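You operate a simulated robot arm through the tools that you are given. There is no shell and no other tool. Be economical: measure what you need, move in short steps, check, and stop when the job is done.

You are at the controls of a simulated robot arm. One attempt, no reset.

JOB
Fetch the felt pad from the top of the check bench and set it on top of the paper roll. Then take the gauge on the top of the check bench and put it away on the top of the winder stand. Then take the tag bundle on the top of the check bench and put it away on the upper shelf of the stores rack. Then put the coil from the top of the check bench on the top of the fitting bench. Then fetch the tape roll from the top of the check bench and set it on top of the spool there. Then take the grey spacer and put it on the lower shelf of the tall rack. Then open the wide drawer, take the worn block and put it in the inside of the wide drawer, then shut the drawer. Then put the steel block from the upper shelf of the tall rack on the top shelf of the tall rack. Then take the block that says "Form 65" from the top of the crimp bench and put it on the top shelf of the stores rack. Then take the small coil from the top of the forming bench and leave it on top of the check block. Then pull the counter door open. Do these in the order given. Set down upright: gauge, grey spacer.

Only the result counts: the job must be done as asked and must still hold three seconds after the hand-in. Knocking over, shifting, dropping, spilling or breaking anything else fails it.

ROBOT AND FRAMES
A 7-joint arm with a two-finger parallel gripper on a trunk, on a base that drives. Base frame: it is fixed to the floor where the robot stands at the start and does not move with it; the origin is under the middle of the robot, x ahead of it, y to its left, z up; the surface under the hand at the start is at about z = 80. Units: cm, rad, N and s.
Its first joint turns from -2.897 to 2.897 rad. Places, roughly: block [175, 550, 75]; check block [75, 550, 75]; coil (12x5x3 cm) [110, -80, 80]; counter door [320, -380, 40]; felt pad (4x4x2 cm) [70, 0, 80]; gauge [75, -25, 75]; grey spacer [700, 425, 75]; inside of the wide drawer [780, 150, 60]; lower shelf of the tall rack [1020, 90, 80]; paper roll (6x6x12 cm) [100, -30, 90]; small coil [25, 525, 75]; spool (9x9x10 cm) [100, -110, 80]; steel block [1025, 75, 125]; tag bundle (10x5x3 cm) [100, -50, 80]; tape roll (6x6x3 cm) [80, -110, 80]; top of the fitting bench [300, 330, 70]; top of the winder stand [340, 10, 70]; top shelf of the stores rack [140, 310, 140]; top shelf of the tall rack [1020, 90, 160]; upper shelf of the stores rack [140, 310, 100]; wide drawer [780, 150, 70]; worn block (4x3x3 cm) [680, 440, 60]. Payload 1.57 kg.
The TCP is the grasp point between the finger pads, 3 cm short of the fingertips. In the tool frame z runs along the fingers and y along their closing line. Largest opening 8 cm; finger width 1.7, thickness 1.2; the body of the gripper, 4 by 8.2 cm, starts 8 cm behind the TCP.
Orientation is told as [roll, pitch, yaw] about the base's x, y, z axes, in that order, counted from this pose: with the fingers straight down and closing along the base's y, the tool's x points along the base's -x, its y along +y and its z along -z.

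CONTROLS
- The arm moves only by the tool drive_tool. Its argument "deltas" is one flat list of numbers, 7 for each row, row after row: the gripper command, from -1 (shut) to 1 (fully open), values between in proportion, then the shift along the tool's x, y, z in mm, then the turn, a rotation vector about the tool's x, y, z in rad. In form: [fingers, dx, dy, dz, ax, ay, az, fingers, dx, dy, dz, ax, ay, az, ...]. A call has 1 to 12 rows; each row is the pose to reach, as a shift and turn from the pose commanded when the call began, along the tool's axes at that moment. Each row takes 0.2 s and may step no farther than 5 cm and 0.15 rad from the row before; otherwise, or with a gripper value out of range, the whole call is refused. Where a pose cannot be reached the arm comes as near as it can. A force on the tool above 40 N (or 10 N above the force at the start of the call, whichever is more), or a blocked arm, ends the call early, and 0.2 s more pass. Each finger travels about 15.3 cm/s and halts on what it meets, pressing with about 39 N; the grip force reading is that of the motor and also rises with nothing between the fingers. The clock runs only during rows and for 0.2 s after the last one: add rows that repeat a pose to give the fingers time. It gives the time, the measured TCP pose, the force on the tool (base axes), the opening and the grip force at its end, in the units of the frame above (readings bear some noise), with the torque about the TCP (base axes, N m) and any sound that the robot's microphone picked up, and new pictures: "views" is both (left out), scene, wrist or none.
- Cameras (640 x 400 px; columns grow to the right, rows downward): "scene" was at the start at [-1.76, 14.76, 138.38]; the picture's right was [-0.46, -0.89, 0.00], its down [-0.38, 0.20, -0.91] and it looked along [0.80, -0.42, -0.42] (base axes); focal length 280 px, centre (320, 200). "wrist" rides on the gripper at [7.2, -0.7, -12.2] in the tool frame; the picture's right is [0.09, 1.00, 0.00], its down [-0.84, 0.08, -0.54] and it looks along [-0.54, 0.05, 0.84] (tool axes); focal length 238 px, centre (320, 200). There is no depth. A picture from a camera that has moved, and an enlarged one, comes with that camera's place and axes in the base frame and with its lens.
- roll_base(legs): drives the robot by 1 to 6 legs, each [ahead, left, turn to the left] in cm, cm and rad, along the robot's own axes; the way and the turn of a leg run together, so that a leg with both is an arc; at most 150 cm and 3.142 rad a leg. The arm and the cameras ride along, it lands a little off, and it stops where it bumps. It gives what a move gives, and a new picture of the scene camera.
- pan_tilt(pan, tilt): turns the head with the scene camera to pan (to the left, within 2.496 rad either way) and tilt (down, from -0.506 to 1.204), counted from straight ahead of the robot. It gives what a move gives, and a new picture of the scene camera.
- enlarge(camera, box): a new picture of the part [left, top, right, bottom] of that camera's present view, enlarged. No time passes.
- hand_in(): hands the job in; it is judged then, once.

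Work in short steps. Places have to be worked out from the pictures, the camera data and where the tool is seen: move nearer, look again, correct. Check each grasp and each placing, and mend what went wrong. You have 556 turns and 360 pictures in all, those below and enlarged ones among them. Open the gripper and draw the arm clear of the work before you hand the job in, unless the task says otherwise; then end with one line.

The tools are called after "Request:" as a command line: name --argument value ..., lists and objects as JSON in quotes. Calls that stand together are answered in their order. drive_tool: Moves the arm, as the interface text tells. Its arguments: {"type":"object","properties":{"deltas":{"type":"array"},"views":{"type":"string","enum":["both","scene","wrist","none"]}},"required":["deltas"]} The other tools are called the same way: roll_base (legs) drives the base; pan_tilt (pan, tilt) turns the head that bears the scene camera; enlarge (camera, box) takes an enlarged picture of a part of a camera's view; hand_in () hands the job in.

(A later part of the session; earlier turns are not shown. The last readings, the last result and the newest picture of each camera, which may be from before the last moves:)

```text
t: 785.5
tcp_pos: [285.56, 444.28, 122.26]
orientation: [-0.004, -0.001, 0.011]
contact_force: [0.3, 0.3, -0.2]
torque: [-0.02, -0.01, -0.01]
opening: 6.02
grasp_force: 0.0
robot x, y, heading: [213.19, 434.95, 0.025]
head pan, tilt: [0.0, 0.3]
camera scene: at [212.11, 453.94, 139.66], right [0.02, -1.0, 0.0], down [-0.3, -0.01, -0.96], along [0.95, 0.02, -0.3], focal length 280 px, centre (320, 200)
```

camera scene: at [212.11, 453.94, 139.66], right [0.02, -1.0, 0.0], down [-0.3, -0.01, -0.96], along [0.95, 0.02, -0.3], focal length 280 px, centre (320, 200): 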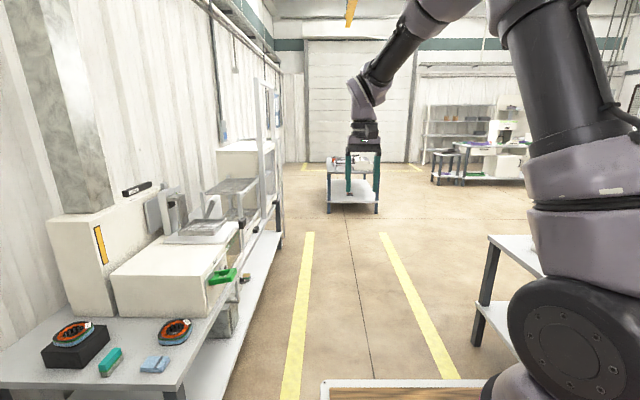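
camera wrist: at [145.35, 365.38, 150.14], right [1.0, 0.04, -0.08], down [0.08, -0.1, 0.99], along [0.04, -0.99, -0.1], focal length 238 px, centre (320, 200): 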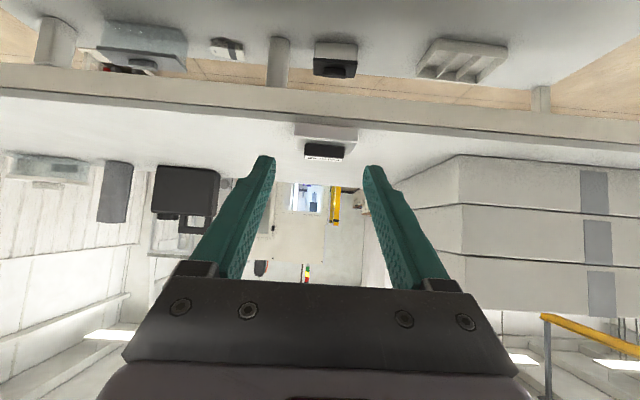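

I overshot in +x; I back along the lane to x≈45 and then turn to face the forming bench.

Request:
roll_base --legs '[[0, 0, -0.025], [-85, 0, 0], [-82, 0, 0], [0, 0, 1.57]]'

Request:
pan_tilt --pan 0.0 --tilt 0.5

```text
t: 798.1
tcp_pos: [39.42, 506.44, 122.33]
orientation: [-0.003, -0.001, 1.606]
contact_force: [0.1, 1.0, 0.0]
torque: [0.0, -0.01, -0.02]
opening: 6.01
grasp_force: 0.0
robot x, y, heading: [50.18, 434.06, 1.615]
head pan, tilt: [0.0, 0.3]
camera scene: at [31.65, 432.63, 139.66], right [1.0, 0.05, 0.0], down [0.01, -0.3, -0.96], along [-0.04, 0.95, -0.3], focal length 280 px, centre (320, 200)
```

scene: 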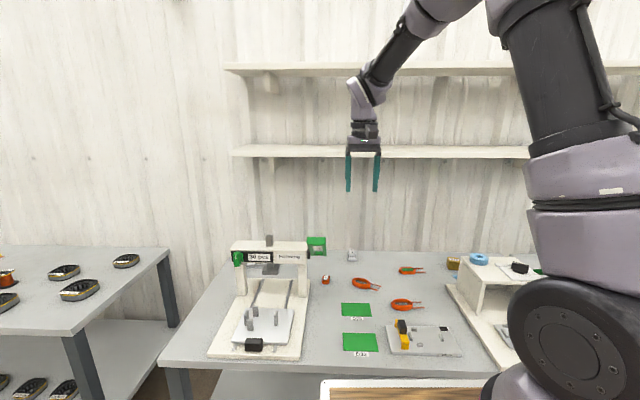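

```text
t: 798.8
tcp_pos: [39.5, 506.49, 122.23]
orientation: [-0.003, 0.001, 1.605]
contact_force: [-0.2, -0.1, -0.7]
torque: [0.03, 0.0, 0.03]
opening: 6.01
grasp_force: 0.0
robot x, y, heading: [50.65, 434.01, 1.615]
head pan, tilt: [0.0, 0.499]
camera scene: at [31.67, 432.39, 137.83], right [1.0, 0.05, 0.0], down [0.02, -0.48, -0.88], along [-0.04, 0.88, -0.48], focal length 280 px, centre (320, 200)
```

scene: 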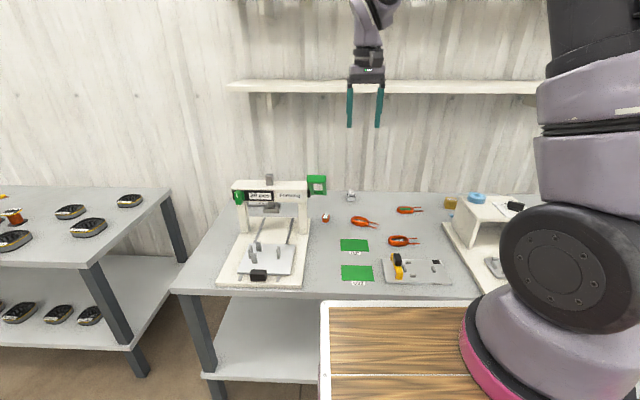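

Request:
enlarge --camera "scene" --box '[290, 160, 480, 300]'

Request:
drive_tool --deltas '[0.5, 0, 0, 0, 0, 0, 0]' --views "wrist"

```text
2.86 times, centred on (385, 230) of scene
camera zoom: at [31.67, 432.39, 137.83], right [1.0, 0.05, 0.0], down [0.02, -0.48, -0.88], along [-0.04, 0.88, -0.48], focal length 801 px, centre (134, 114)
```

zoom: 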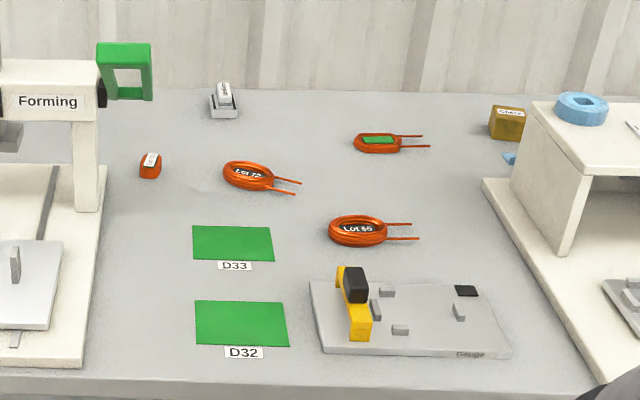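

```text
t: 799.2
tcp_pos: [39.48, 506.37, 122.26]
orientation: [-0.004, 0.0, 1.605]
contact_force: [0.1, 0.5, -0.3]
torque: [0.02, -0.01, 0.0]
opening: 6.02
grasp_force: 0.1
robot x, y, heading: [50.8, 434.12, 1.612]
head pan, tilt: [0.0, 0.499]
camera wrist: at [40.22, 499.23, 134.5], right [-0.99, -0.13, 0.0], down [-0.11, 0.83, 0.54], along [-0.07, 0.54, -0.84], focal length 238 px, centre (320, 200)
```

wrist: 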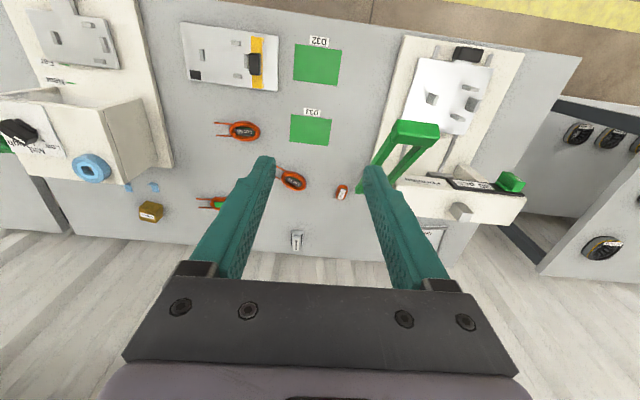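

Request:
enlarge --camera "scene" --box '[310, 195, 350, 225]'

Request:
enlarge --camera "wrist" --box '[270, 160, 370, 250]'

Request:
enlarge --camera "wrist" --box '[100, 160, 200, 240]'

```text
13.33 times, centred on (330, 210) of scene
camera zoom: at [31.67, 432.39, 137.82], right [1.0, 0.05, 0.0], down [0.02, -0.48, -0.88], along [-0.04, 0.88, -0.48], focal length 3737 px, centre (187, 67)
```

zoom: 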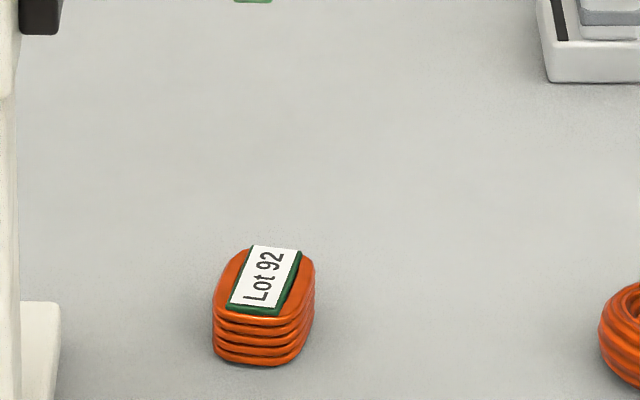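

```text
4.44 times, centred on (320, 205) of wrist
camera zoom: at [40.22, 499.23, 134.5], right [-0.99, -0.13, 0.0], down [-0.11, 0.83, 0.54], along [-0.07, 0.54, -0.84], focal length 1059 px, centre (320, 178)
```

zoom: 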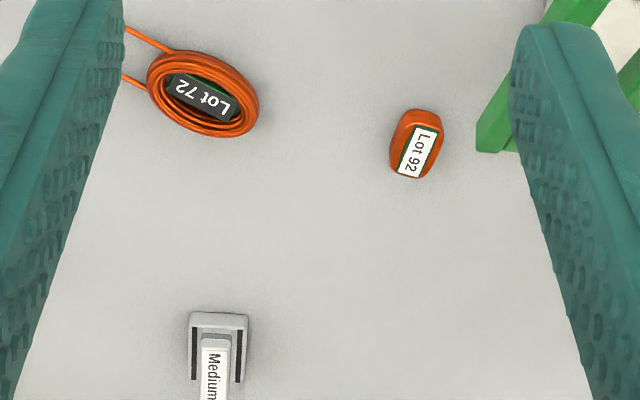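

```text
5.00 times, centred on (150, 200) of wrist
camera zoom: at [40.22, 499.23, 134.5], right [-0.99, -0.13, 0.0], down [-0.11, 0.83, 0.54], along [-0.07, 0.54, -0.84], focal length 1192 px, centre (1170, 200)
```

zoom: 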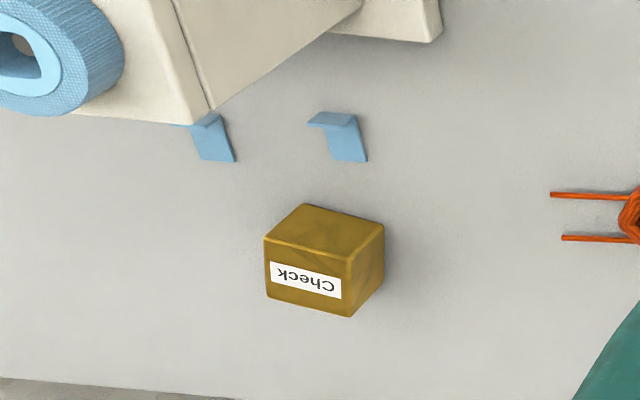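

The small coil is "Lot 92" at ≈[29, 535]; the check block (gold) is at ≈[84, 546]. A green handle juts out near [26, 507, 102], so I'll approach from the right.

Request:
roll_base --legs '[[0, 0, -0.04], [0, 5, 0], [10, 0, 0]]'

Request:
drive_tool --deltas '[0.5, 0, -10, 45, 0, 0, 0, 0.5, 0, -20, 90, 0, 0, 0, 0.5, 0, -25, 135, 0, 0, 0, 0.5, 0, -30, 180, 0, 0, 0, 0.5, 0, -30, 225, 0, 0, 0, 0.5, -20, -30, 265, 0, 0, 0]' --views "wrist"

```text
t: 801.3
tcp_pos: [37.21, 516.9, 122.3]
orientation: [-0.003, 0.001, 1.566]
contact_force: [-0.1, 0.8, 0.8]
torque: [0.02, -0.02, 0.0]
opening: 5.98
grasp_force: 0.0
robot x, y, heading: [45.57, 444.05, 1.579]
head pan, tilt: [0.0, 0.499]
camera scene: at [26.41, 443.15, 137.82], right [1.0, 0.01, 0.0], down [0.0, -0.48, -0.88], along [0.0, 0.88, -0.48], focal length 280 px, centre (320, 200)
```

scene: 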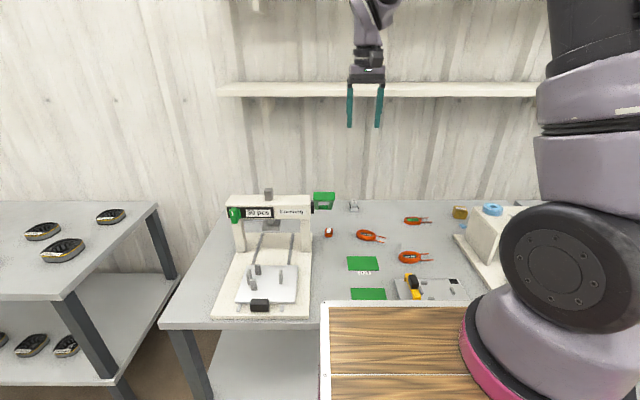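

```text
t: 802.7
tcp_pos: [40.32, 518.91, 95.51]
orientation: [-0.001, -0.001, 1.566]
contact_force: [-0.4, 0.1, 0.6]
torque: [0.01, -0.01, 0.01]
opening: 5.97
grasp_force: 0.1
robot x, y, heading: [45.39, 444.54, 1.578]
head pan, tilt: [0.0, 0.499]
camera wrist: at [40.71, 511.72, 107.79], right [-1.0, -0.09, 0.0], down [-0.07, 0.84, 0.54], along [-0.04, 0.54, -0.84], focal length 238 px, centre (320, 200)
```

wrist: 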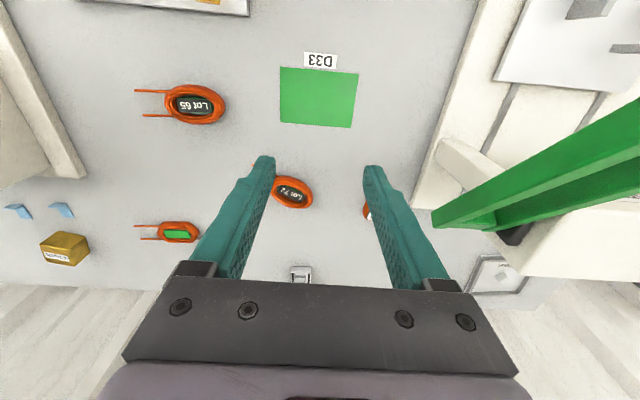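

Request:
enlarge --camera "scene" --box '[215, 170, 365, 260]'

```text
4.27 times, centred on (290, 215) of scene
camera zoom: at [26.42, 443.09, 137.82], right [1.0, 0.01, 0.0], down [0.0, -0.48, -0.88], along [0.0, 0.88, -0.48], focal length 1196 px, centre (448, 136)
```

zoom: 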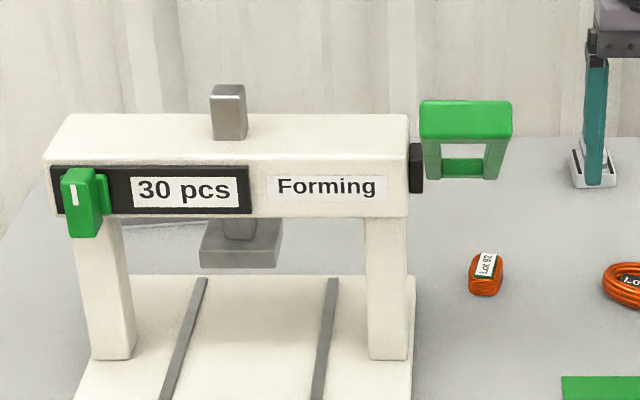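

The lever handle occupies x≤31, y≤527 above z 88. I turn the hand 90° (camera to the right) at a safe spot, then lean it to the right for the grasp.

Request:
drive_tool --deltas '[0.5, 0, -30, -10, 0, 0, -0.145, 0.5, 0, -60, -20, 0, 0, -0.29, 0.5, 0, -70, -20, 0, 0, -0.435, 0.5, 0, -70, -20, 0, 0, -0.58, 0.5, 0, -70, -20, 0, 0, -0.725, 0.5, 0, -70, -20, 0, 0, -0.87, 0.5, 0, -70, -20, 0, 0, -1.015, 0.5, 0, -70, -20, 0, 0, -1.16, 0.5, 0, -70, -20, 0, 0, -1.305, 0.5, 0, -70, -20, 0, 0, -1.45, 0.5, 0, -70, -20, 0, 0, -1.57]' --views "none"

```text
t: 805.1
tcp_pos: [47.22, 518.58, 97.82]
orientation: [0.0, 0.003, 3.138]
contact_force: [-0.1, 0.1, 0.2]
torque: [-0.04, 0.0, -0.01]
opening: 6.02
grasp_force: 0.0
robot x, y, heading: [45.3, 443.99, 1.573]
head pan, tilt: [0.0, 0.499]
```

Request:
drive_tool --deltas '[0.5, -10, -38, 12, 0, -0.13, 0, 0.5, -20, -76, 24, 0, -0.26, 0, 0.5, -30, -114, 36, 0, -0.4, 0, 0.5, -42, -145, 50, 0, -0.4, 0, 0.5, -52, -167, 60, 0, -0.4, 0]'

```text
t: 806.3
tcp_pos: [42.22, 535.43, 91.83]
orientation: [0.0, -0.397, 3.136]
contact_force: [0.4, 0.3, 0.6]
torque: [0.03, 0.01, -0.02]
opening: 5.98
grasp_force: 0.1
robot x, y, heading: [45.56, 444.15, 1.578]
head pan, tilt: [0.0, 0.499]
camera scene: at [26.44, 443.12, 137.82], right [1.0, 0.0, 0.0], down [0.0, -0.48, -0.88], along [0.0, 0.88, -0.48], focal length 280 px, centre (320, 200)
camera wrist: at [53.52, 535.94, 100.29], right [0.08, -1.0, -0.04], down [-0.56, -0.07, 0.82], along [-0.82, -0.04, -0.57], focal length 238 px, centre (320, 200)
```

scene: 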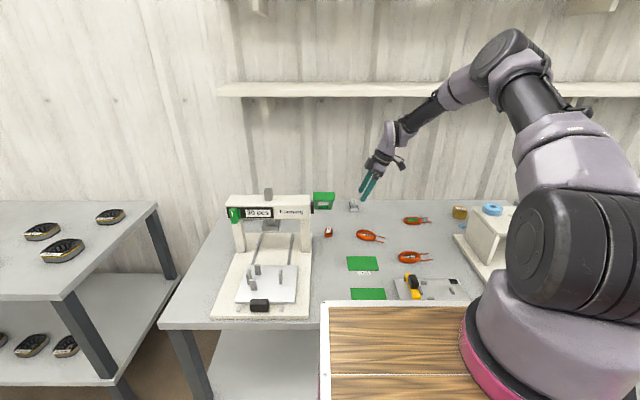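
wrist: 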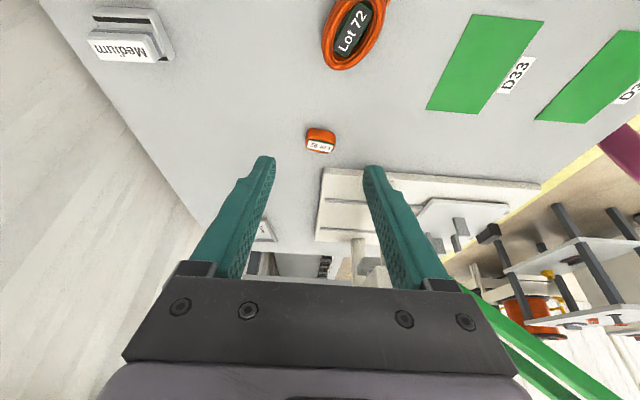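

Request:
enlarge --camera "wrist" --box '[280, 110, 360, 170]'

```text
6.67 times, centred on (320, 140) of wrist
camera zoom: at [53.52, 535.94, 100.29], right [0.08, -1.0, -0.04], down [-0.56, -0.07, 0.82], along [-0.82, -0.04, -0.57], focal length 1589 px, centre (320, 600)
```

zoom: 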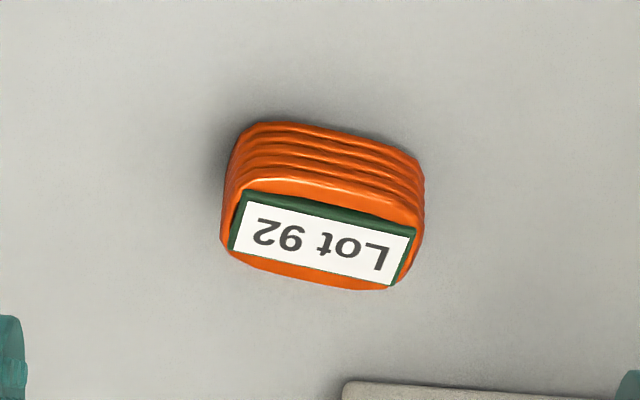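

I rotate to match the coil's orientation and come down closer.

Request:
drive_tool --deltas '[0.5, -10, 0, 36, 0.04, 0, 0.1, 0.5, -19, 1, 72, 0.083, 0, 0.197, 0.5, -29, 1, 108, 0.1245, 0, 0.295, 0.5, -39, 2, 144, 0.1245, 0, 0.295]' --views "wrist"

```text
t: 807.3
tcp_pos: [33.11, 535.66, 79.95]
orientation: [-0.002, -0.399, 2.814]
contact_force: [0.5, -0.8, 0.0]
torque: [-0.02, 0.01, 0.0]
opening: 6.03
grasp_force: 0.1
robot x, y, heading: [45.19, 444.47, 1.578]
head pan, tilt: [0.0, 0.499]
camera wrist: at [43.97, 532.5, 88.41], right [-0.24, -0.97, -0.04], down [-0.56, 0.11, 0.82], along [-0.79, 0.22, -0.57], focal length 238 px, centre (320, 200)
```

wrist: 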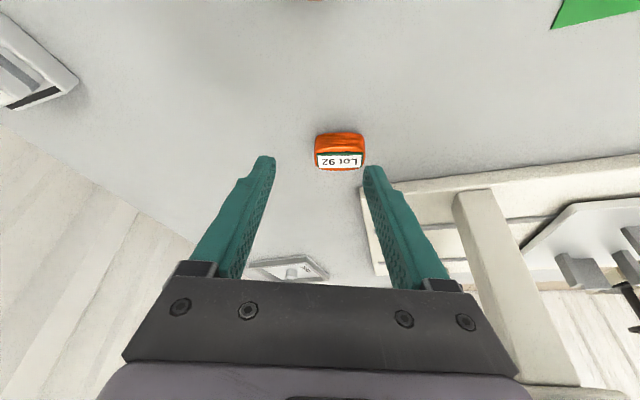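

Request:
drive_tool --deltas '[0.5, -2, 18, 15, 0, 0, 0, 0.5, -3, 18, 35, 0, 0, 0, 0.5, -3, 18, 50, 0, 0, 0, 0.5, -3.4, 18, 55, 0, 0, 0, 0.5, -3.4, 18, 58, 0, 0, 0]' --views "wrist"

```text
t: 808.6
tcp_pos: [30.27, 534.51, 75.16]
orientation: [-0.005, -0.402, 2.814]
contact_force: [6.7, -7.7, 15.7]
torque: [-0.7, 0.03, 0.28]
opening: 6.39
grasp_force: 2.7
robot x, y, heading: [45.65, 443.95, 1.574]
head pan, tilt: [0.0, 0.499]
stopped in row 5: the force on the tool passed its limit at 41 N (the readings are from after the stop); the commanded pose is now the measured one
camera wrist: at [41.03, 531.44, 83.58], right [-0.24, -0.97, -0.04], down [-0.56, 0.11, 0.82], along [-0.8, 0.22, -0.56], focal length 238 px, centre (320, 200)
```

wrist: 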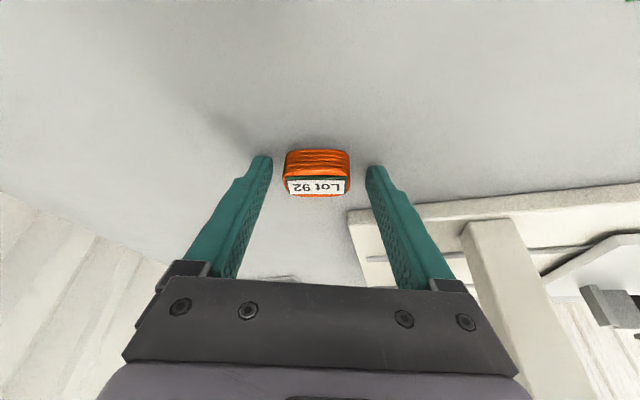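

Fingertips touch the bench with the coil between them. I rise 2 mm, grip and lift.

Request:
drive_tool --deltas '[0.4, -1, 0, -2, 0, 0, 0, 0, -1, 0, -2, 0, 0, 0, -0.5, -1, 0, -2, 0, 0, 0, -1, -1, 0, -2, 0, 0, 0, -1, -1, 0, -2, 0, 0, 0, -1, -3, 0, -7, 0, 0, 0, -1, -8, 0, -18, 0, 0, 0, -1, -15, 0, -36, 0, 0, 0, -1, -25, 0, -60, 0, 0, 0]' --views "wrist"

```text
t: 810.6
tcp_pos: [30.13, 534.61, 81.58]
orientation: [-0.002, -0.4, 2.816]
contact_force: [0.1, 0.2, -0.8]
torque: [-0.01, -0.02, 0.02]
opening: 4.37
grasp_force: 39.1
robot x, y, heading: [45.77, 444.27, 1.571]
head pan, tilt: [0.0, 0.499]
camera wrist: at [40.99, 531.59, 89.99], right [-0.24, -0.97, -0.04], down [-0.56, 0.11, 0.82], along [-0.8, 0.22, -0.57], focal length 238 px, centre (320, 200)
```

wrist: 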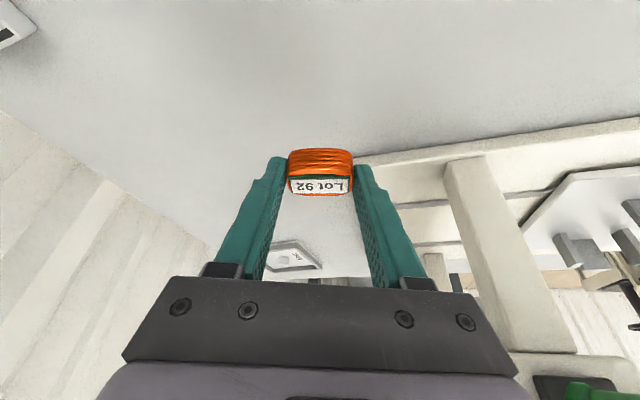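

Coil held. I raise it and shift the base right toward the check block.

Request:
drive_tool --deltas '[-1, -16, 0, -38, 0, 0, 0, -1, -33, 0, -77, 0, 0, 0, -1, -49, 0, -116, 0, 0, 0, -1, -66, 0, -155, 0, 0, 0, -1, -82, 0, -193, 0, 0, 0]' --views "none"

Request:
roll_base --legs '[[0, -34, 0], [3, 0, 0]]'

Request:
drive_tool --deltas '[-1, 0, 0, 0, 0, 0, 0]' --views "wrist"

```text
t: 811.8
tcp_pos: [29.97, 534.75, 102.52]
orientation: [-0.002, -0.397, 2.813]
contact_force: [-0.1, -0.2, -1.4]
torque: [-0.05, 0.04, -0.01]
opening: 4.36
grasp_force: 38.6
robot x, y, heading: [45.32, 444.47, 1.579]
head pan, tilt: [0.0, 0.499]
```

```text
t: 814.5
tcp_pos: [62.44, 537.81, 102.58]
orientation: [-0.004, -0.398, 2.823]
contact_force: [-0.1, -0.2, -1.4]
torque: [0.03, -0.03, -0.01]
opening: 4.36
grasp_force: 39.0
robot x, y, heading: [78.64, 447.63, 1.584]
head pan, tilt: [0.0, 0.499]
camera scene: at [59.88, 446.28, 137.82], right [1.0, 0.02, 0.0], down [0.01, -0.48, -0.88], along [-0.01, 0.88, -0.48], focal length 280 px, centre (320, 200)
```

scene: 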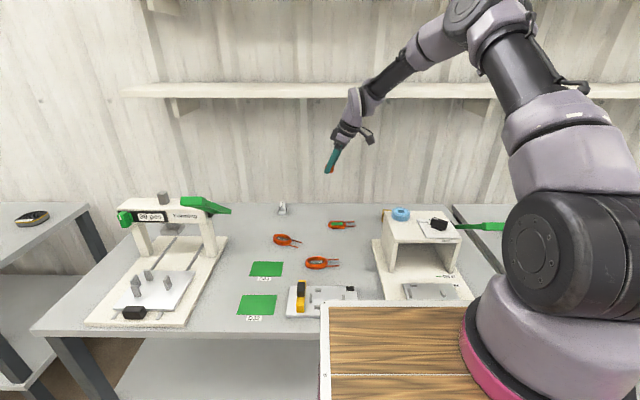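

```text
t: 814.9
tcp_pos: [62.44, 537.74, 102.63]
orientation: [-0.003, -0.398, 2.825]
contact_force: [-0.4, -1.7, -0.6]
torque: [-0.02, -0.04, 0.0]
opening: 4.37
grasp_force: 39.2
robot x, y, heading: [79.15, 447.27, 1.584]
head pan, tilt: [0.0, 0.499]
camera wrist: at [73.37, 534.8, 111.0], right [-0.23, -0.97, -0.04], down [-0.56, 0.1, 0.82], along [-0.8, 0.21, -0.57], focal length 238 px, centre (320, 200)
```

wrist: 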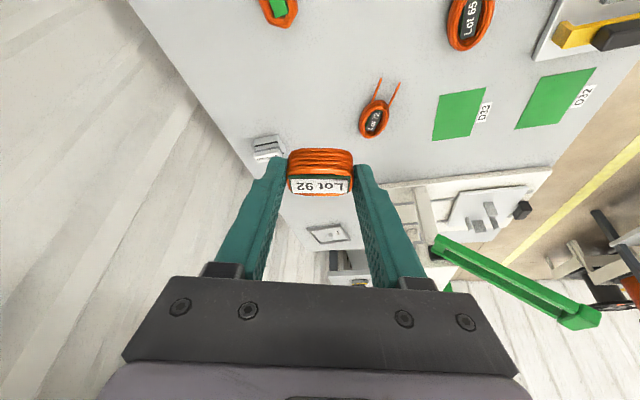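

The wall shelf overhangs at z≈125, so I lower first and then move toward the check block.

Request:
drive_tool --deltas '[-1, 19, 0, 45, 0, 0, 0, -1, 38, 0, 90, 0, 0, 0, -1, 57, 0, 134, 0, 0, 0, -1, 85, -23, 122, 0, 0, 0, -1, 113, -46, 110, 0, 0, 0, -1, 141, -69, 98, 0, 0, 0, -1, 169, -92, 86, 0, 0, 0]'

```text
t: 816.5
tcp_pos: [77.03, 543.01, 88.01]
orientation: [-0.002, -0.4, 2.827]
contact_force: [-1.3, 0.5, -1.4]
torque: [-0.02, -0.07, 0.0]
opening: 4.37
grasp_force: 38.7
robot x, y, heading: [78.89, 447.53, 1.588]
head pan, tilt: [0.0, 0.499]
camera scene: at [59.84, 446.25, 137.81], right [1.0, 0.02, 0.0], down [0.01, -0.48, -0.88], along [-0.01, 0.88, -0.48], focal length 280 px, centre (320, 200)
camera wrist: at [87.75, 539.98, 96.49], right [-0.23, -0.97, -0.04], down [-0.56, 0.1, 0.82], along [-0.8, 0.21, -0.56], focal length 238 px, centre (320, 200)
```

scene: 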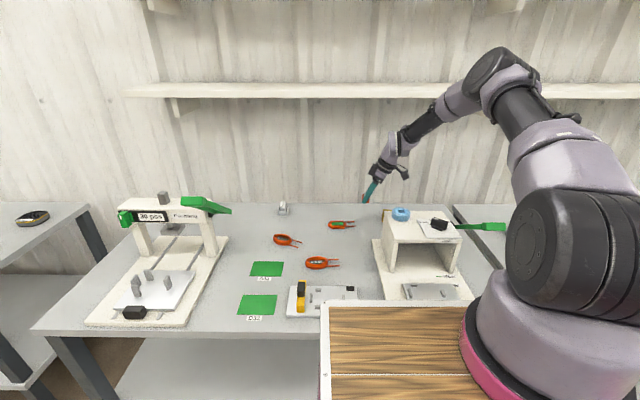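
wrist: 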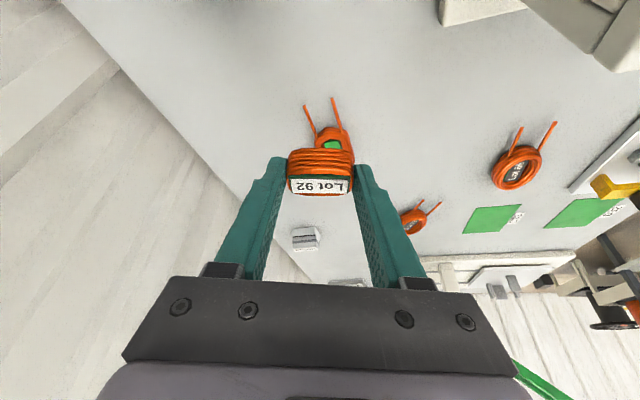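

Request:
drive_tool --deltas '[-1, 33, -19, -14, 0, 0, 0, -1, 66, -37, -28, 0, 0, 0, -1, 99, -56, -42, 0, 0, 0, -1, 130, -68, -55, 0, 0, 0]' --views "wrist"

```text
t: 817.5
tcp_pos: [92.57, 544.9, 88.35]
orientation: [-0.002, -0.399, 2.826]
contact_force: [-1.0, -0.5, -0.1]
torque: [-0.04, -0.06, 0.0]
opening: 4.35
grasp_force: 39.4
robot x, y, heading: [78.69, 447.23, 1.588]
head pan, tilt: [0.0, 0.499]
camera wrist: at [103.38, 541.92, 96.79], right [-0.23, -0.97, -0.04], down [-0.56, 0.1, 0.82], along [-0.8, 0.21, -0.56], focal length 238 px, centre (320, 200)
```

wrist: 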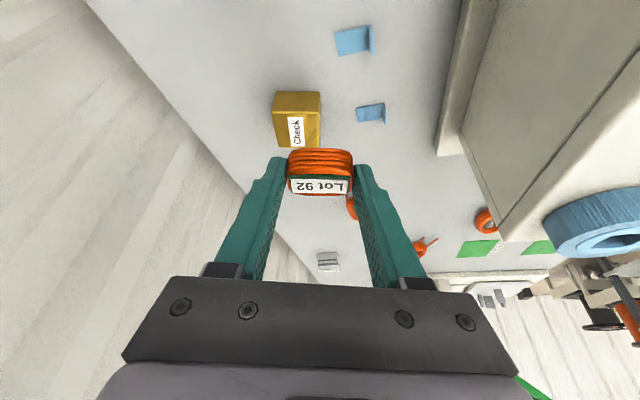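

Request:
enlarge --camera "wrist" --box '[250, 70, 350, 160]'

```text
4.44 times, centred on (300, 115) of wrist
camera zoom: at [103.38, 541.92, 96.79], right [-0.23, -0.97, -0.04], down [-0.56, 0.1, 0.82], along [-0.8, 0.21, -0.56], focal length 1059 px, centre (409, 578)
```

zoom: 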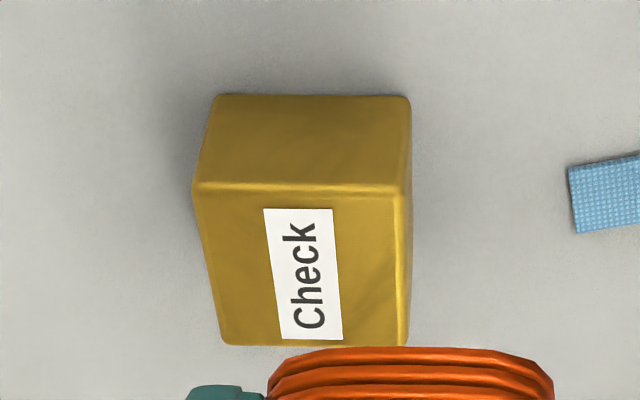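

Check block top centre ≈ [87.0, 549.2], top z≈75.8. I move the coil above it.

Request:
drive_tool --deltas '[-1, -10, -8, 25, 0, 0, 0, -1, -21, -16, 51, 0, 0, 0, -1, -31, -24, 77, 0, 0, 0]'

Request:
enlarge --camera "wrist" --box '[240, 110, 400, 220]'

```text
t: 818.3
tcp_pos: [88.11, 549.32, 82.41]
orientation: [-0.004, -0.397, 2.823]
contact_force: [1.6, -0.1, -0.2]
torque: [0.0, 0.02, -0.03]
opening: 4.36
grasp_force: 38.7
robot x, y, heading: [78.91, 447.68, 1.584]
head pan, tilt: [0.0, 0.499]
camera scene: at [59.91, 446.25, 137.82], right [1.0, 0.01, 0.0], down [0.01, -0.48, -0.88], along [-0.01, 0.88, -0.48], focal length 280 px, centre (320, 200)
camera wrist: at [98.86, 546.25, 90.83], right [-0.23, -0.97, -0.04], down [-0.56, 0.1, 0.82], along [-0.8, 0.21, -0.57], focal length 238 px, centre (320, 200)
```

scene: 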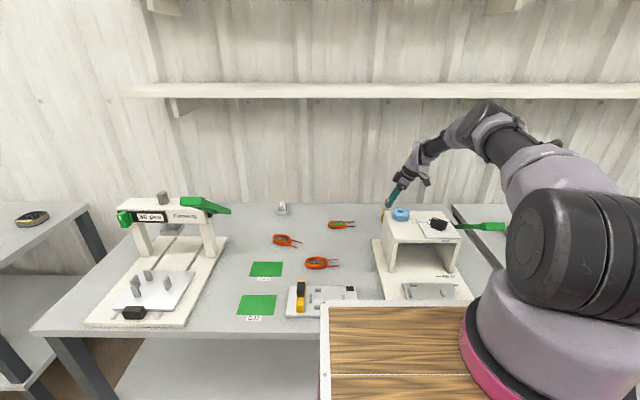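
wrist: 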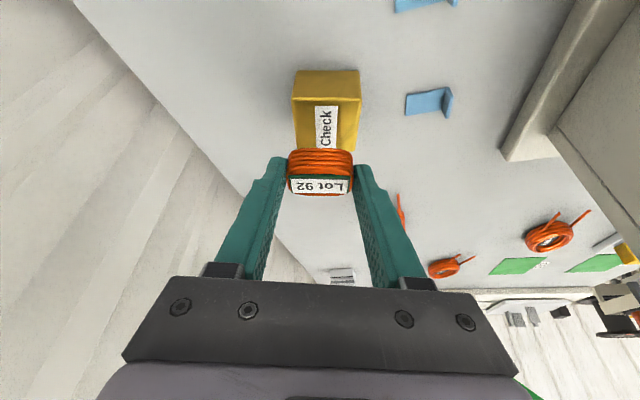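

```text
3.64 times, centred on (320, 165) of wrist
camera zoom: at [98.86, 546.25, 90.83], right [-0.23, -0.97, -0.04], down [-0.56, 0.1, 0.82], along [-0.8, 0.21, -0.57], focal length 867 px, centre (320, 327)
```

zoom: 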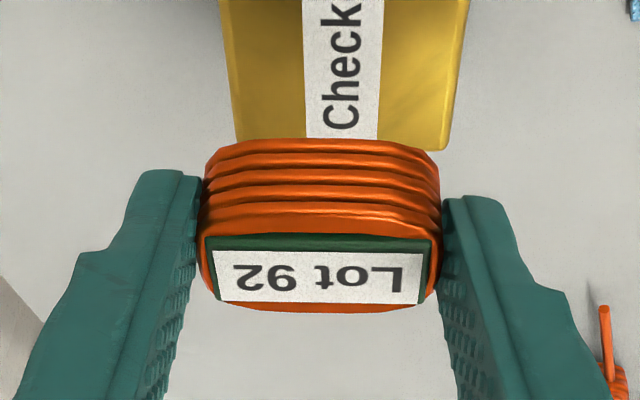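

Coil is aligned over the block. I lower to contact.

Request:
drive_tool --deltas '[-1, 8, 2, 18.5, 0, 0, 0, -1, 10.9, 2, 25.8, 0, 0, 0, -1, 12, 2, 28.5, 0, 0, 0, -1, 13.2, 2, 31.3, 0, 0, 0, -1, 14.4, 2, 34, 0, 0, 0]' --views "wrist"

```text
t: 819.5
tcp_pos: [87.66, 549.12, 79.08]
orientation: [-0.011, -0.402, 2.824]
contact_force: [-0.5, 2.7, 10.7]
torque: [-0.17, 0.06, 0.0]
opening: 4.36
grasp_force: 38.8
robot x, y, heading: [78.54, 447.47, 1.589]
head pan, tilt: [0.0, 0.499]
stopped in row 5: the force on the tool passed its limit at 42 N (the readings are from after the stop); the commanded pose is now the measured one
camera wrist: at [98.58, 546.06, 87.55], right [-0.23, -0.97, -0.05], down [-0.56, 0.09, 0.83], along [-0.8, 0.22, -0.56], focal length 238 px, centre (320, 200)
```

wrist: 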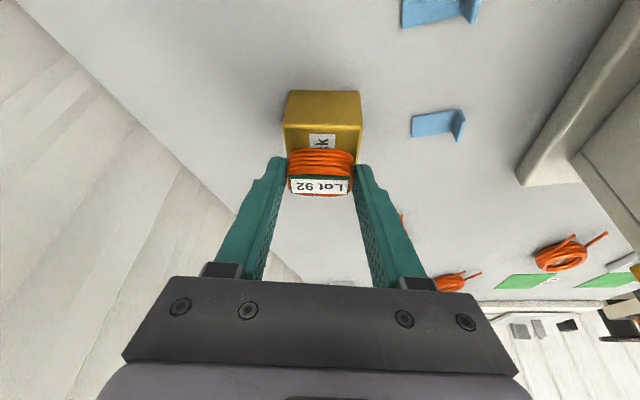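

Contact. I release and withdraw along the tool axis.

Request:
drive_tool --deltas '[-1, 0, 0, -1, 0, 0, 0, 0.15, 0, 0, -1, 0, 0, 0, 0.4, 0, 0, -1, 0, 0, 0, 0.4, 0, 0, -2, 0, 0, 0, 0.4, 0, 0, -15, 0, 0, 0, 0.4, 0, 0, -40, 0, 0, 0, 0.4, 0, 0, -70, 0, 0, 0]' --views "wrist"

```text
t: 821.1
tcp_pos: [90.32, 548.11, 85.21]
orientation: [-0.005, -0.401, 2.823]
contact_force: [-0.2, 0.1, -0.1]
torque: [-0.02, 0.03, 0.01]
opening: 5.6
grasp_force: 0.1
robot x, y, heading: [78.98, 447.25, 1.589]
head pan, tilt: [0.0, 0.499]
camera wrist: at [101.27, 545.07, 93.81], right [-0.23, -0.97, -0.04], down [-0.56, 0.1, 0.83], along [-0.8, 0.21, -0.56], focal length 238 px, centre (320, 200)
```

wrist: 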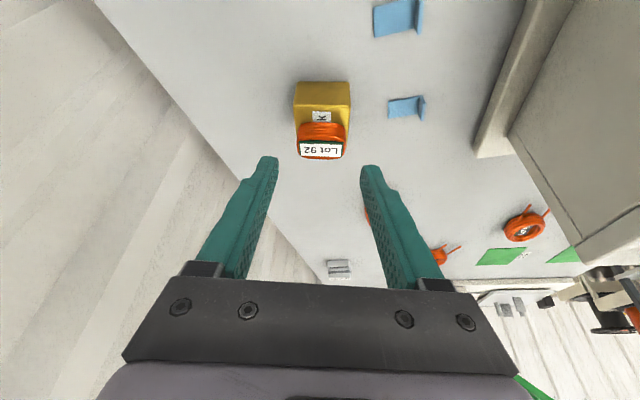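

Request:
enlarge --camera "wrist" --box '[270, 60, 370, 180]'

```text
3.33 times, centred on (320, 120) of wrist
camera zoom: at [101.27, 545.07, 93.81], right [-0.23, -0.97, -0.04], down [-0.56, 0.1, 0.83], along [-0.8, 0.21, -0.56], focal length 794 px, centre (320, 467)
```

zoom: 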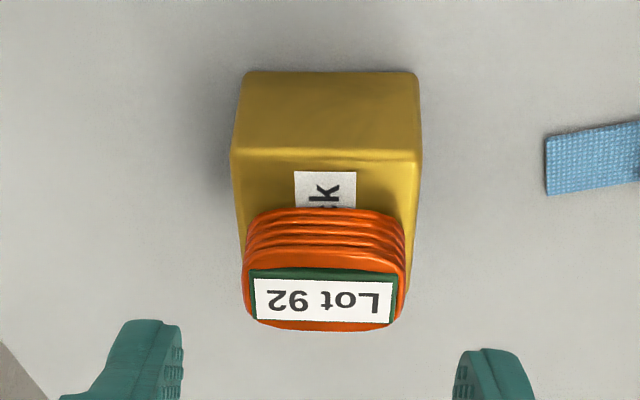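

Coil rests on the check block. I retreat left (clear of the holder box), then up and back.

Request:
drive_tool --deltas '[0.4, -5, 0, -10, 0, 0, 0, 0.4, -38, 23, 0, 0, 0, 0, 0.4, -71, 46, 10, 0, 0, 0, 0.4, -104, 69, 20, 0, 0, 0, 0.4, -137, 92, 30, 0, 0, 0, 0.4, -170, 115, 40, 0, 0, 0, 0.4, -203, 138, 50, 0, 0, 0, 0.4, -233, 163, 60, 0, 0, 0]'

```text
t: 822.9
tcp_pos: [62.88, 540.16, 88.85]
orientation: [-0.007, -0.402, 2.822]
contact_force: [0.6, 0.1, -0.1]
torque: [-0.01, 0.06, 0.0]
opening: 5.57
grasp_force: 0.0
robot x, y, heading: [78.92, 447.38, 1.589]
head pan, tilt: [0.0, 0.499]
camera scene: at [59.92, 446.29, 137.82], right [1.0, 0.01, 0.0], down [0.01, -0.48, -0.88], along [-0.01, 0.88, -0.48], focal length 280 px, centre (320, 200)
camera wrist: at [73.68, 537.14, 97.29], right [-0.23, -0.97, -0.04], down [-0.56, 0.1, 0.83], along [-0.8, 0.22, -0.56], focal length 238 px, centre (320, 200)
```

scene: 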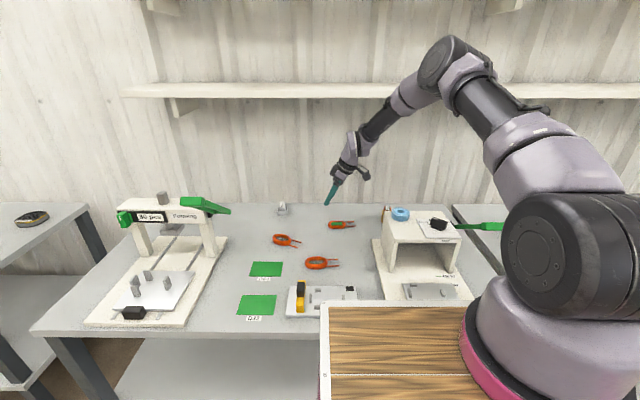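
wrist: 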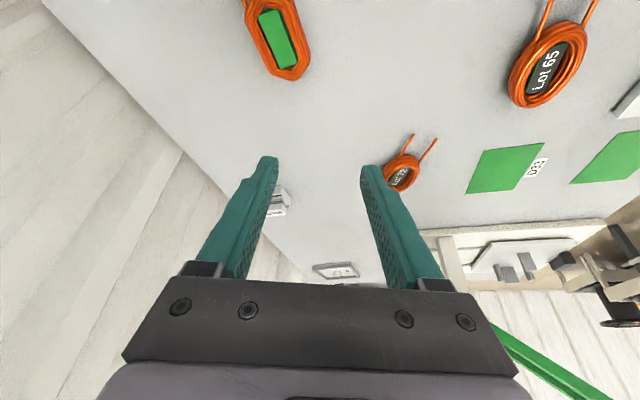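

Request:
drive_tool --deltas '[0.4, -5, 26, -34, 0, 0.05, 0, 0.4, -10, 53, -68, 0, 0.1, 0, 0.4, -15, 79, -102, 0, 0.15, 0, 0.4, -20, 105, -136, 0, 0.2, 0, 0.4, -25, 132, -170, 0, 0.25, 0, 0.4, -30, 158, -204, 0, 0.3, 0, 0.4, -35, 185, -238, 0, 0.35, 0, 0.4, -40, 211, -272, 0, 0.4, 0, 0.4, -45, 237, -306, 0, 0.4, 0]' --views "none"

```text
t: 824.9
tcp_pos: [62.56, 514.98, 118.35]
orientation: [-0.005, 0.003, 2.82]
contact_force: [0.5, 0.5, -0.3]
torque: [-0.08, 0.03, 0.0]
opening: 5.59
grasp_force: 0.0
robot x, y, heading: [78.65, 447.1, 1.589]
head pan, tilt: [0.0, 0.499]
```

All tabletop work there is done. Finally the counter door at [320, -380]. I drive out along the lane.

Request:
roll_base --legs '[[-16, 0, 0], [0, 0, -1.589], [145, 0, 0], [145, 0, 0], [135, 0, 0]]'

Request:
pan_tilt --pan -1.57 --tilt 0.35

```text
t: 850.1
tcp_pos: [569.12, 461.7, 118.32]
orientation: [-0.007, 0.001, 1.283]
contact_force: [0.1, 0.4, 0.4]
torque: [-0.05, 0.01, 0.01]
opening: 5.57
grasp_force: 0.0
robot x, y, heading: [502.06, 443.2, 0.048]
head pan, tilt: [0.0, 0.499]
camera scene: at [500.49, 462.23, 137.82], right [0.05, -1.0, 0.0], down [-0.48, -0.02, -0.88], along [0.88, 0.04, -0.48], focal length 280 px, centre (320, 200)
```

scene: 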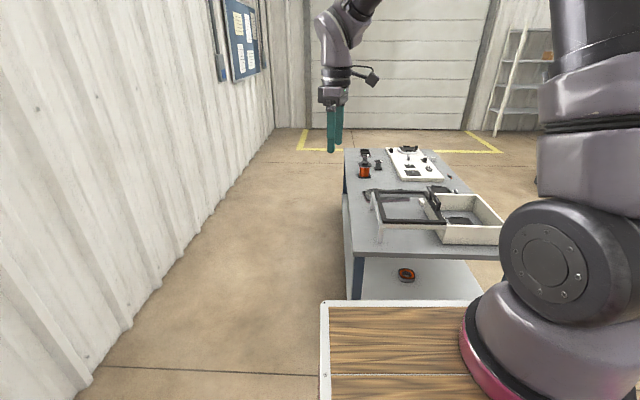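

```text
t: 851.7
tcp_pos: [569.1, 461.66, 118.39]
orientation: [-0.007, -0.002, 1.283]
contact_force: [0.3, 0.2, -0.4]
torque: [-0.02, 0.01, 0.03]
opening: 5.58
grasp_force: 0.1
robot x, y, heading: [502.53, 442.79, 0.046]
head pan, tilt: [-1.571, 0.351]
camera scene: at [491.84, 452.5, 139.19], right [-1.0, -0.05, 0.0], down [-0.02, 0.34, -0.94], along [0.04, -0.94, -0.34], focal length 280 px, centre (320, 200)
```

scene: 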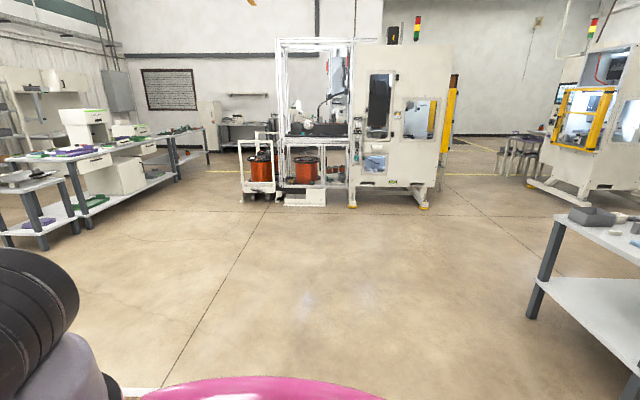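

The floor to the south is clear. I strafe down, back toward x≈270, and turn to face −y.

Request:
roll_base --legs '[[0, 0, -0.046], [0, -100, 0], [0, -95, 0], [-115, 0, 0], [-122, 0, 0], [0, 0, -1.571]]'

Request:
pan_tilt --pan 0.0 --tilt 0.3

```text
t: 874.6
tcp_pos: [325.3, 245.32, 118.43]
orientation: [-0.006, -0.004, 0.865]
contact_force: [-0.6, 0.1, -0.7]
torque: [0.0, -0.02, -0.02]
opening: 5.59
grasp_force: 0.1
robot x, y, heading: [256.67, 256.04, -0.372]
head pan, tilt: [-1.571, 0.351]
stopped in leg 6: the robot was blocked; the commanded pose is now the measured one
camera scene: at [250.93, 268.46, 139.19], right [-0.93, 0.36, 0.0], down [0.12, 0.32, -0.94], along [-0.34, -0.87, -0.34], focal length 280 px, centre (320, 200)
```

scene: 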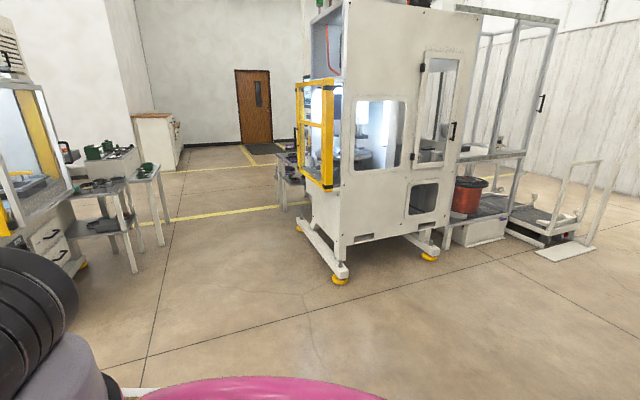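

```text
t: 876.3
tcp_pos: [325.19, 245.35, 118.35]
orientation: [-0.007, -0.002, 0.864]
contact_force: [1.0, -0.3, -0.1]
torque: [-0.02, 0.0, -0.02]
opening: 5.6
grasp_force: 0.1
robot x, y, heading: [256.78, 255.95, -0.374]
head pan, tilt: [0.0, 0.3]
camera scene: at [263.0, 273.73, 139.66], right [-0.36, -0.93, 0.0], down [-0.28, 0.11, -0.96], along [0.89, -0.35, -0.3], focal length 280 px, centre (320, 200)
```

scene: 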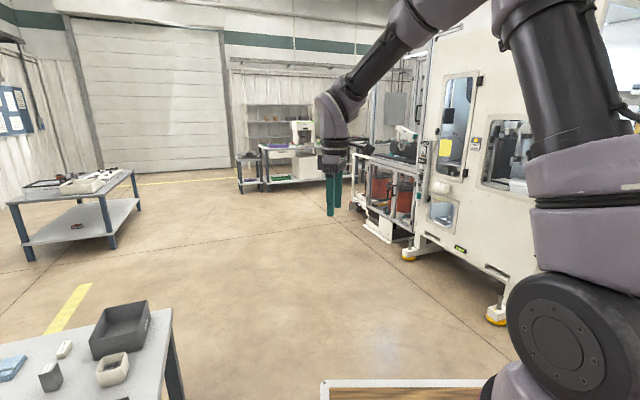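

The rear bumped while turning (too near the fitting bench). I move away south first, then finish turning.

Request:
roll_base --legs '[[0, -45, 0], [20, 0, 0], [0, 0, -1.197]]'

Request:
pan_tilt --pan 2.4 --tilt 0.45

```text
t: 883.1
tcp_pos: [274.92, 139.95, 118.37]
orientation: [-0.008, -0.003, -0.326]
contact_force: [-0.2, 0.2, 0.1]
torque: [0.01, -0.02, 0.0]
opening: 5.6
grasp_force: 0.0
robot x, y, heading: [259.37, 207.03, -1.563]
head pan, tilt: [0.0, 0.3]
camera scene: at [278.19, 208.35, 139.66], right [-1.0, -0.01, 0.0], down [0.0, 0.3, -0.96], along [0.01, -0.96, -0.3], focal length 280 px, centre (320, 200)
```

scene: 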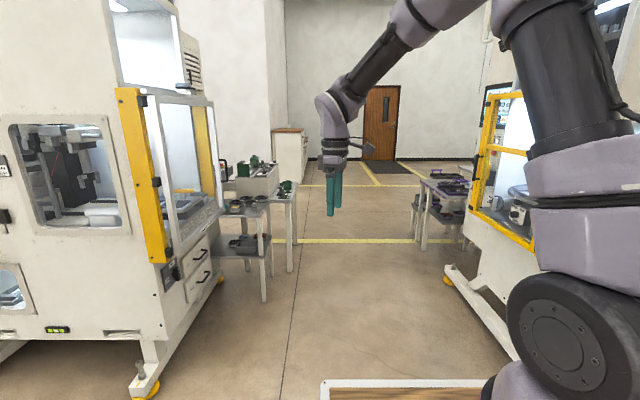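

```text
t: 885.3
tcp_pos: [275.02, 139.97, 118.44]
orientation: [-0.008, -0.002, -0.327]
contact_force: [0.4, 0.5, 0.2]
torque: [0.01, -0.01, 0.01]
opening: 5.61
grasp_force: 0.1
robot x, y, heading: [259.06, 207.51, -1.569]
head pan, tilt: [2.4, 0.45]
camera scene: at [284.27, 224.51, 138.27], right [0.74, -0.67, 0.0], down [-0.29, -0.32, -0.9], along [0.6, 0.67, -0.44], focal length 280 px, centre (320, 200)
```

scene: 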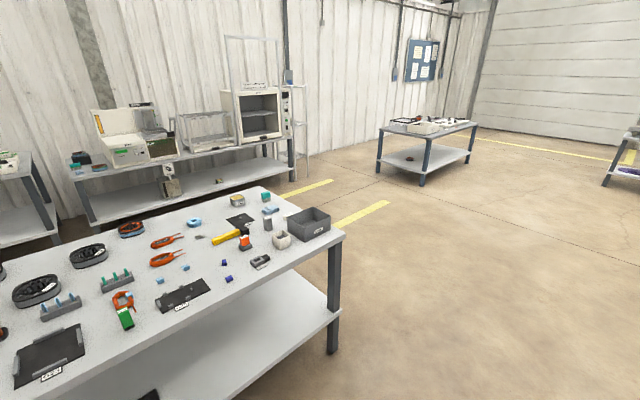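

Everything looks in place. I drive down the corridor toward the counter.

Request:
roll_base --legs '[[0, -12, 0], [125, 0, 0], [125, 0, 0], [120, 0, 0]]'

Request:
pan_tilt --pan 0.3 --tilt 0.35

```text
t: 904.1
tcp_pos: [264.98, -229.88, 118.28]
orientation: [-0.006, -0.001, -0.328]
contact_force: [0.3, 0.2, -0.1]
torque: [0.02, 0.03, 0.01]
opening: 5.61
grasp_force: 0.1
robot x, y, heading: [248.96, -162.35, -1.562]
head pan, tilt: [2.4, 0.45]
camera scene: at [274.31, -145.4, 138.27], right [0.74, -0.67, 0.0], down [-0.29, -0.32, -0.9], along [0.6, 0.67, -0.44], focal length 280 px, centre (320, 200)
```

scene: 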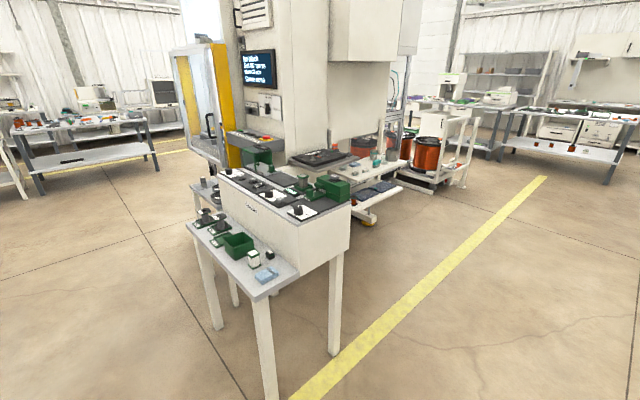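

```text
t: 906.1
tcp_pos: [265.0, -229.92, 118.28]
orientation: [-0.007, -0.003, -0.329]
contact_force: [0.2, -0.2, 0.0]
torque: [0.02, -0.03, -0.01]
opening: 5.62
grasp_force: 0.0
robot x, y, heading: [249.0, -162.49, -1.562]
head pan, tilt: [0.3, 0.351]
camera scene: at [270.97, -161.09, 139.19], right [-0.95, -0.3, 0.0], down [-0.1, 0.33, -0.94], along [0.28, -0.89, -0.34], focal length 280 px, centre (320, 200)
```

scene: 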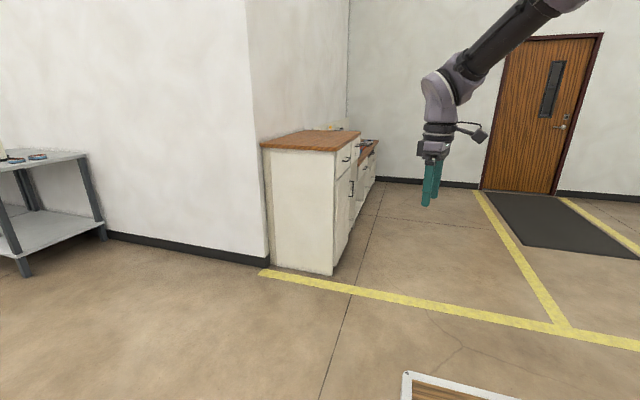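

The counter's fronts face −x at x≈320, starting y≈−357. I go stand in front of its first door facing +x.

Request:
roll_base --legs '[[0, -40, 0], [105, 0, 0], [105, 0, 0], [0, 0, 1.562]]'

Request:
pan_tilt --pan 0.0 --tilt 0.6

```text
t: 922.5
tcp_pos: [272.4, -356.44, 118.28]
orientation: [-0.007, -0.002, 1.227]
contact_force: [-0.2, 0.0, 0.1]
torque: [0.01, -0.01, -0.04]
opening: 5.61
grasp_force: 0.0
robot x, y, heading: [204.53, -371.09, -0.011]
head pan, tilt: [0.3, 0.351]
camera scene: at [203.57, -349.35, 139.19], right [0.29, -0.96, 0.0], down [-0.33, -0.1, -0.94], along [0.9, 0.27, -0.34], focal length 280 px, centre (320, 200)
```

scene: 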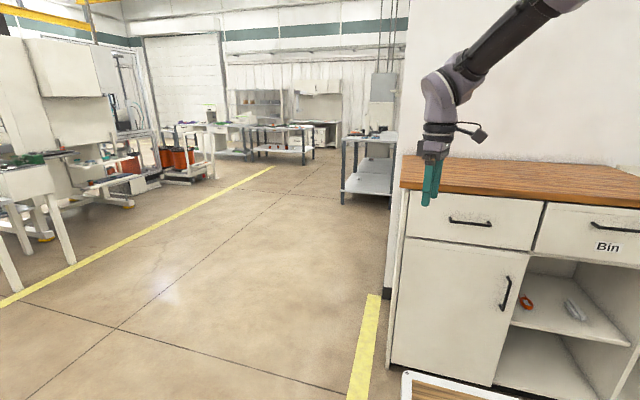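

```text
t: 923.3
tcp_pos: [272.32, -356.48, 118.3]
orientation: [-0.008, -0.002, 1.227]
contact_force: [-0.4, -0.1, 0.5]
torque: [0.02, 0.04, -0.06]
opening: 5.59
grasp_force: 0.0
robot x, y, heading: [204.37, -371.2, -0.009]
head pan, tilt: [0.0, 0.6]
camera scene: at [203.49, -352.1, 136.92], right [-0.01, -1.0, 0.0], down [-0.56, 0.0, -0.83], along [0.83, -0.01, -0.56], focal length 280 px, centre (320, 200)
```

scene: 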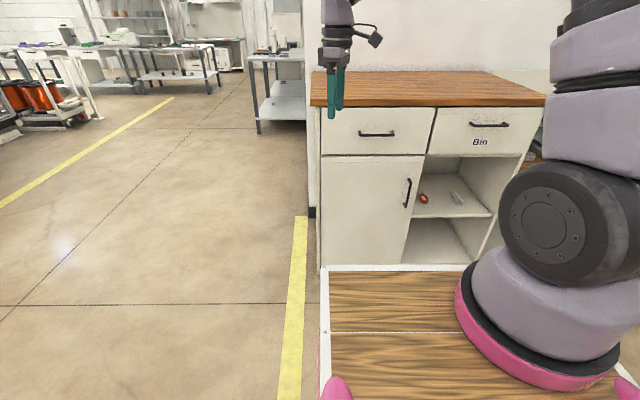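

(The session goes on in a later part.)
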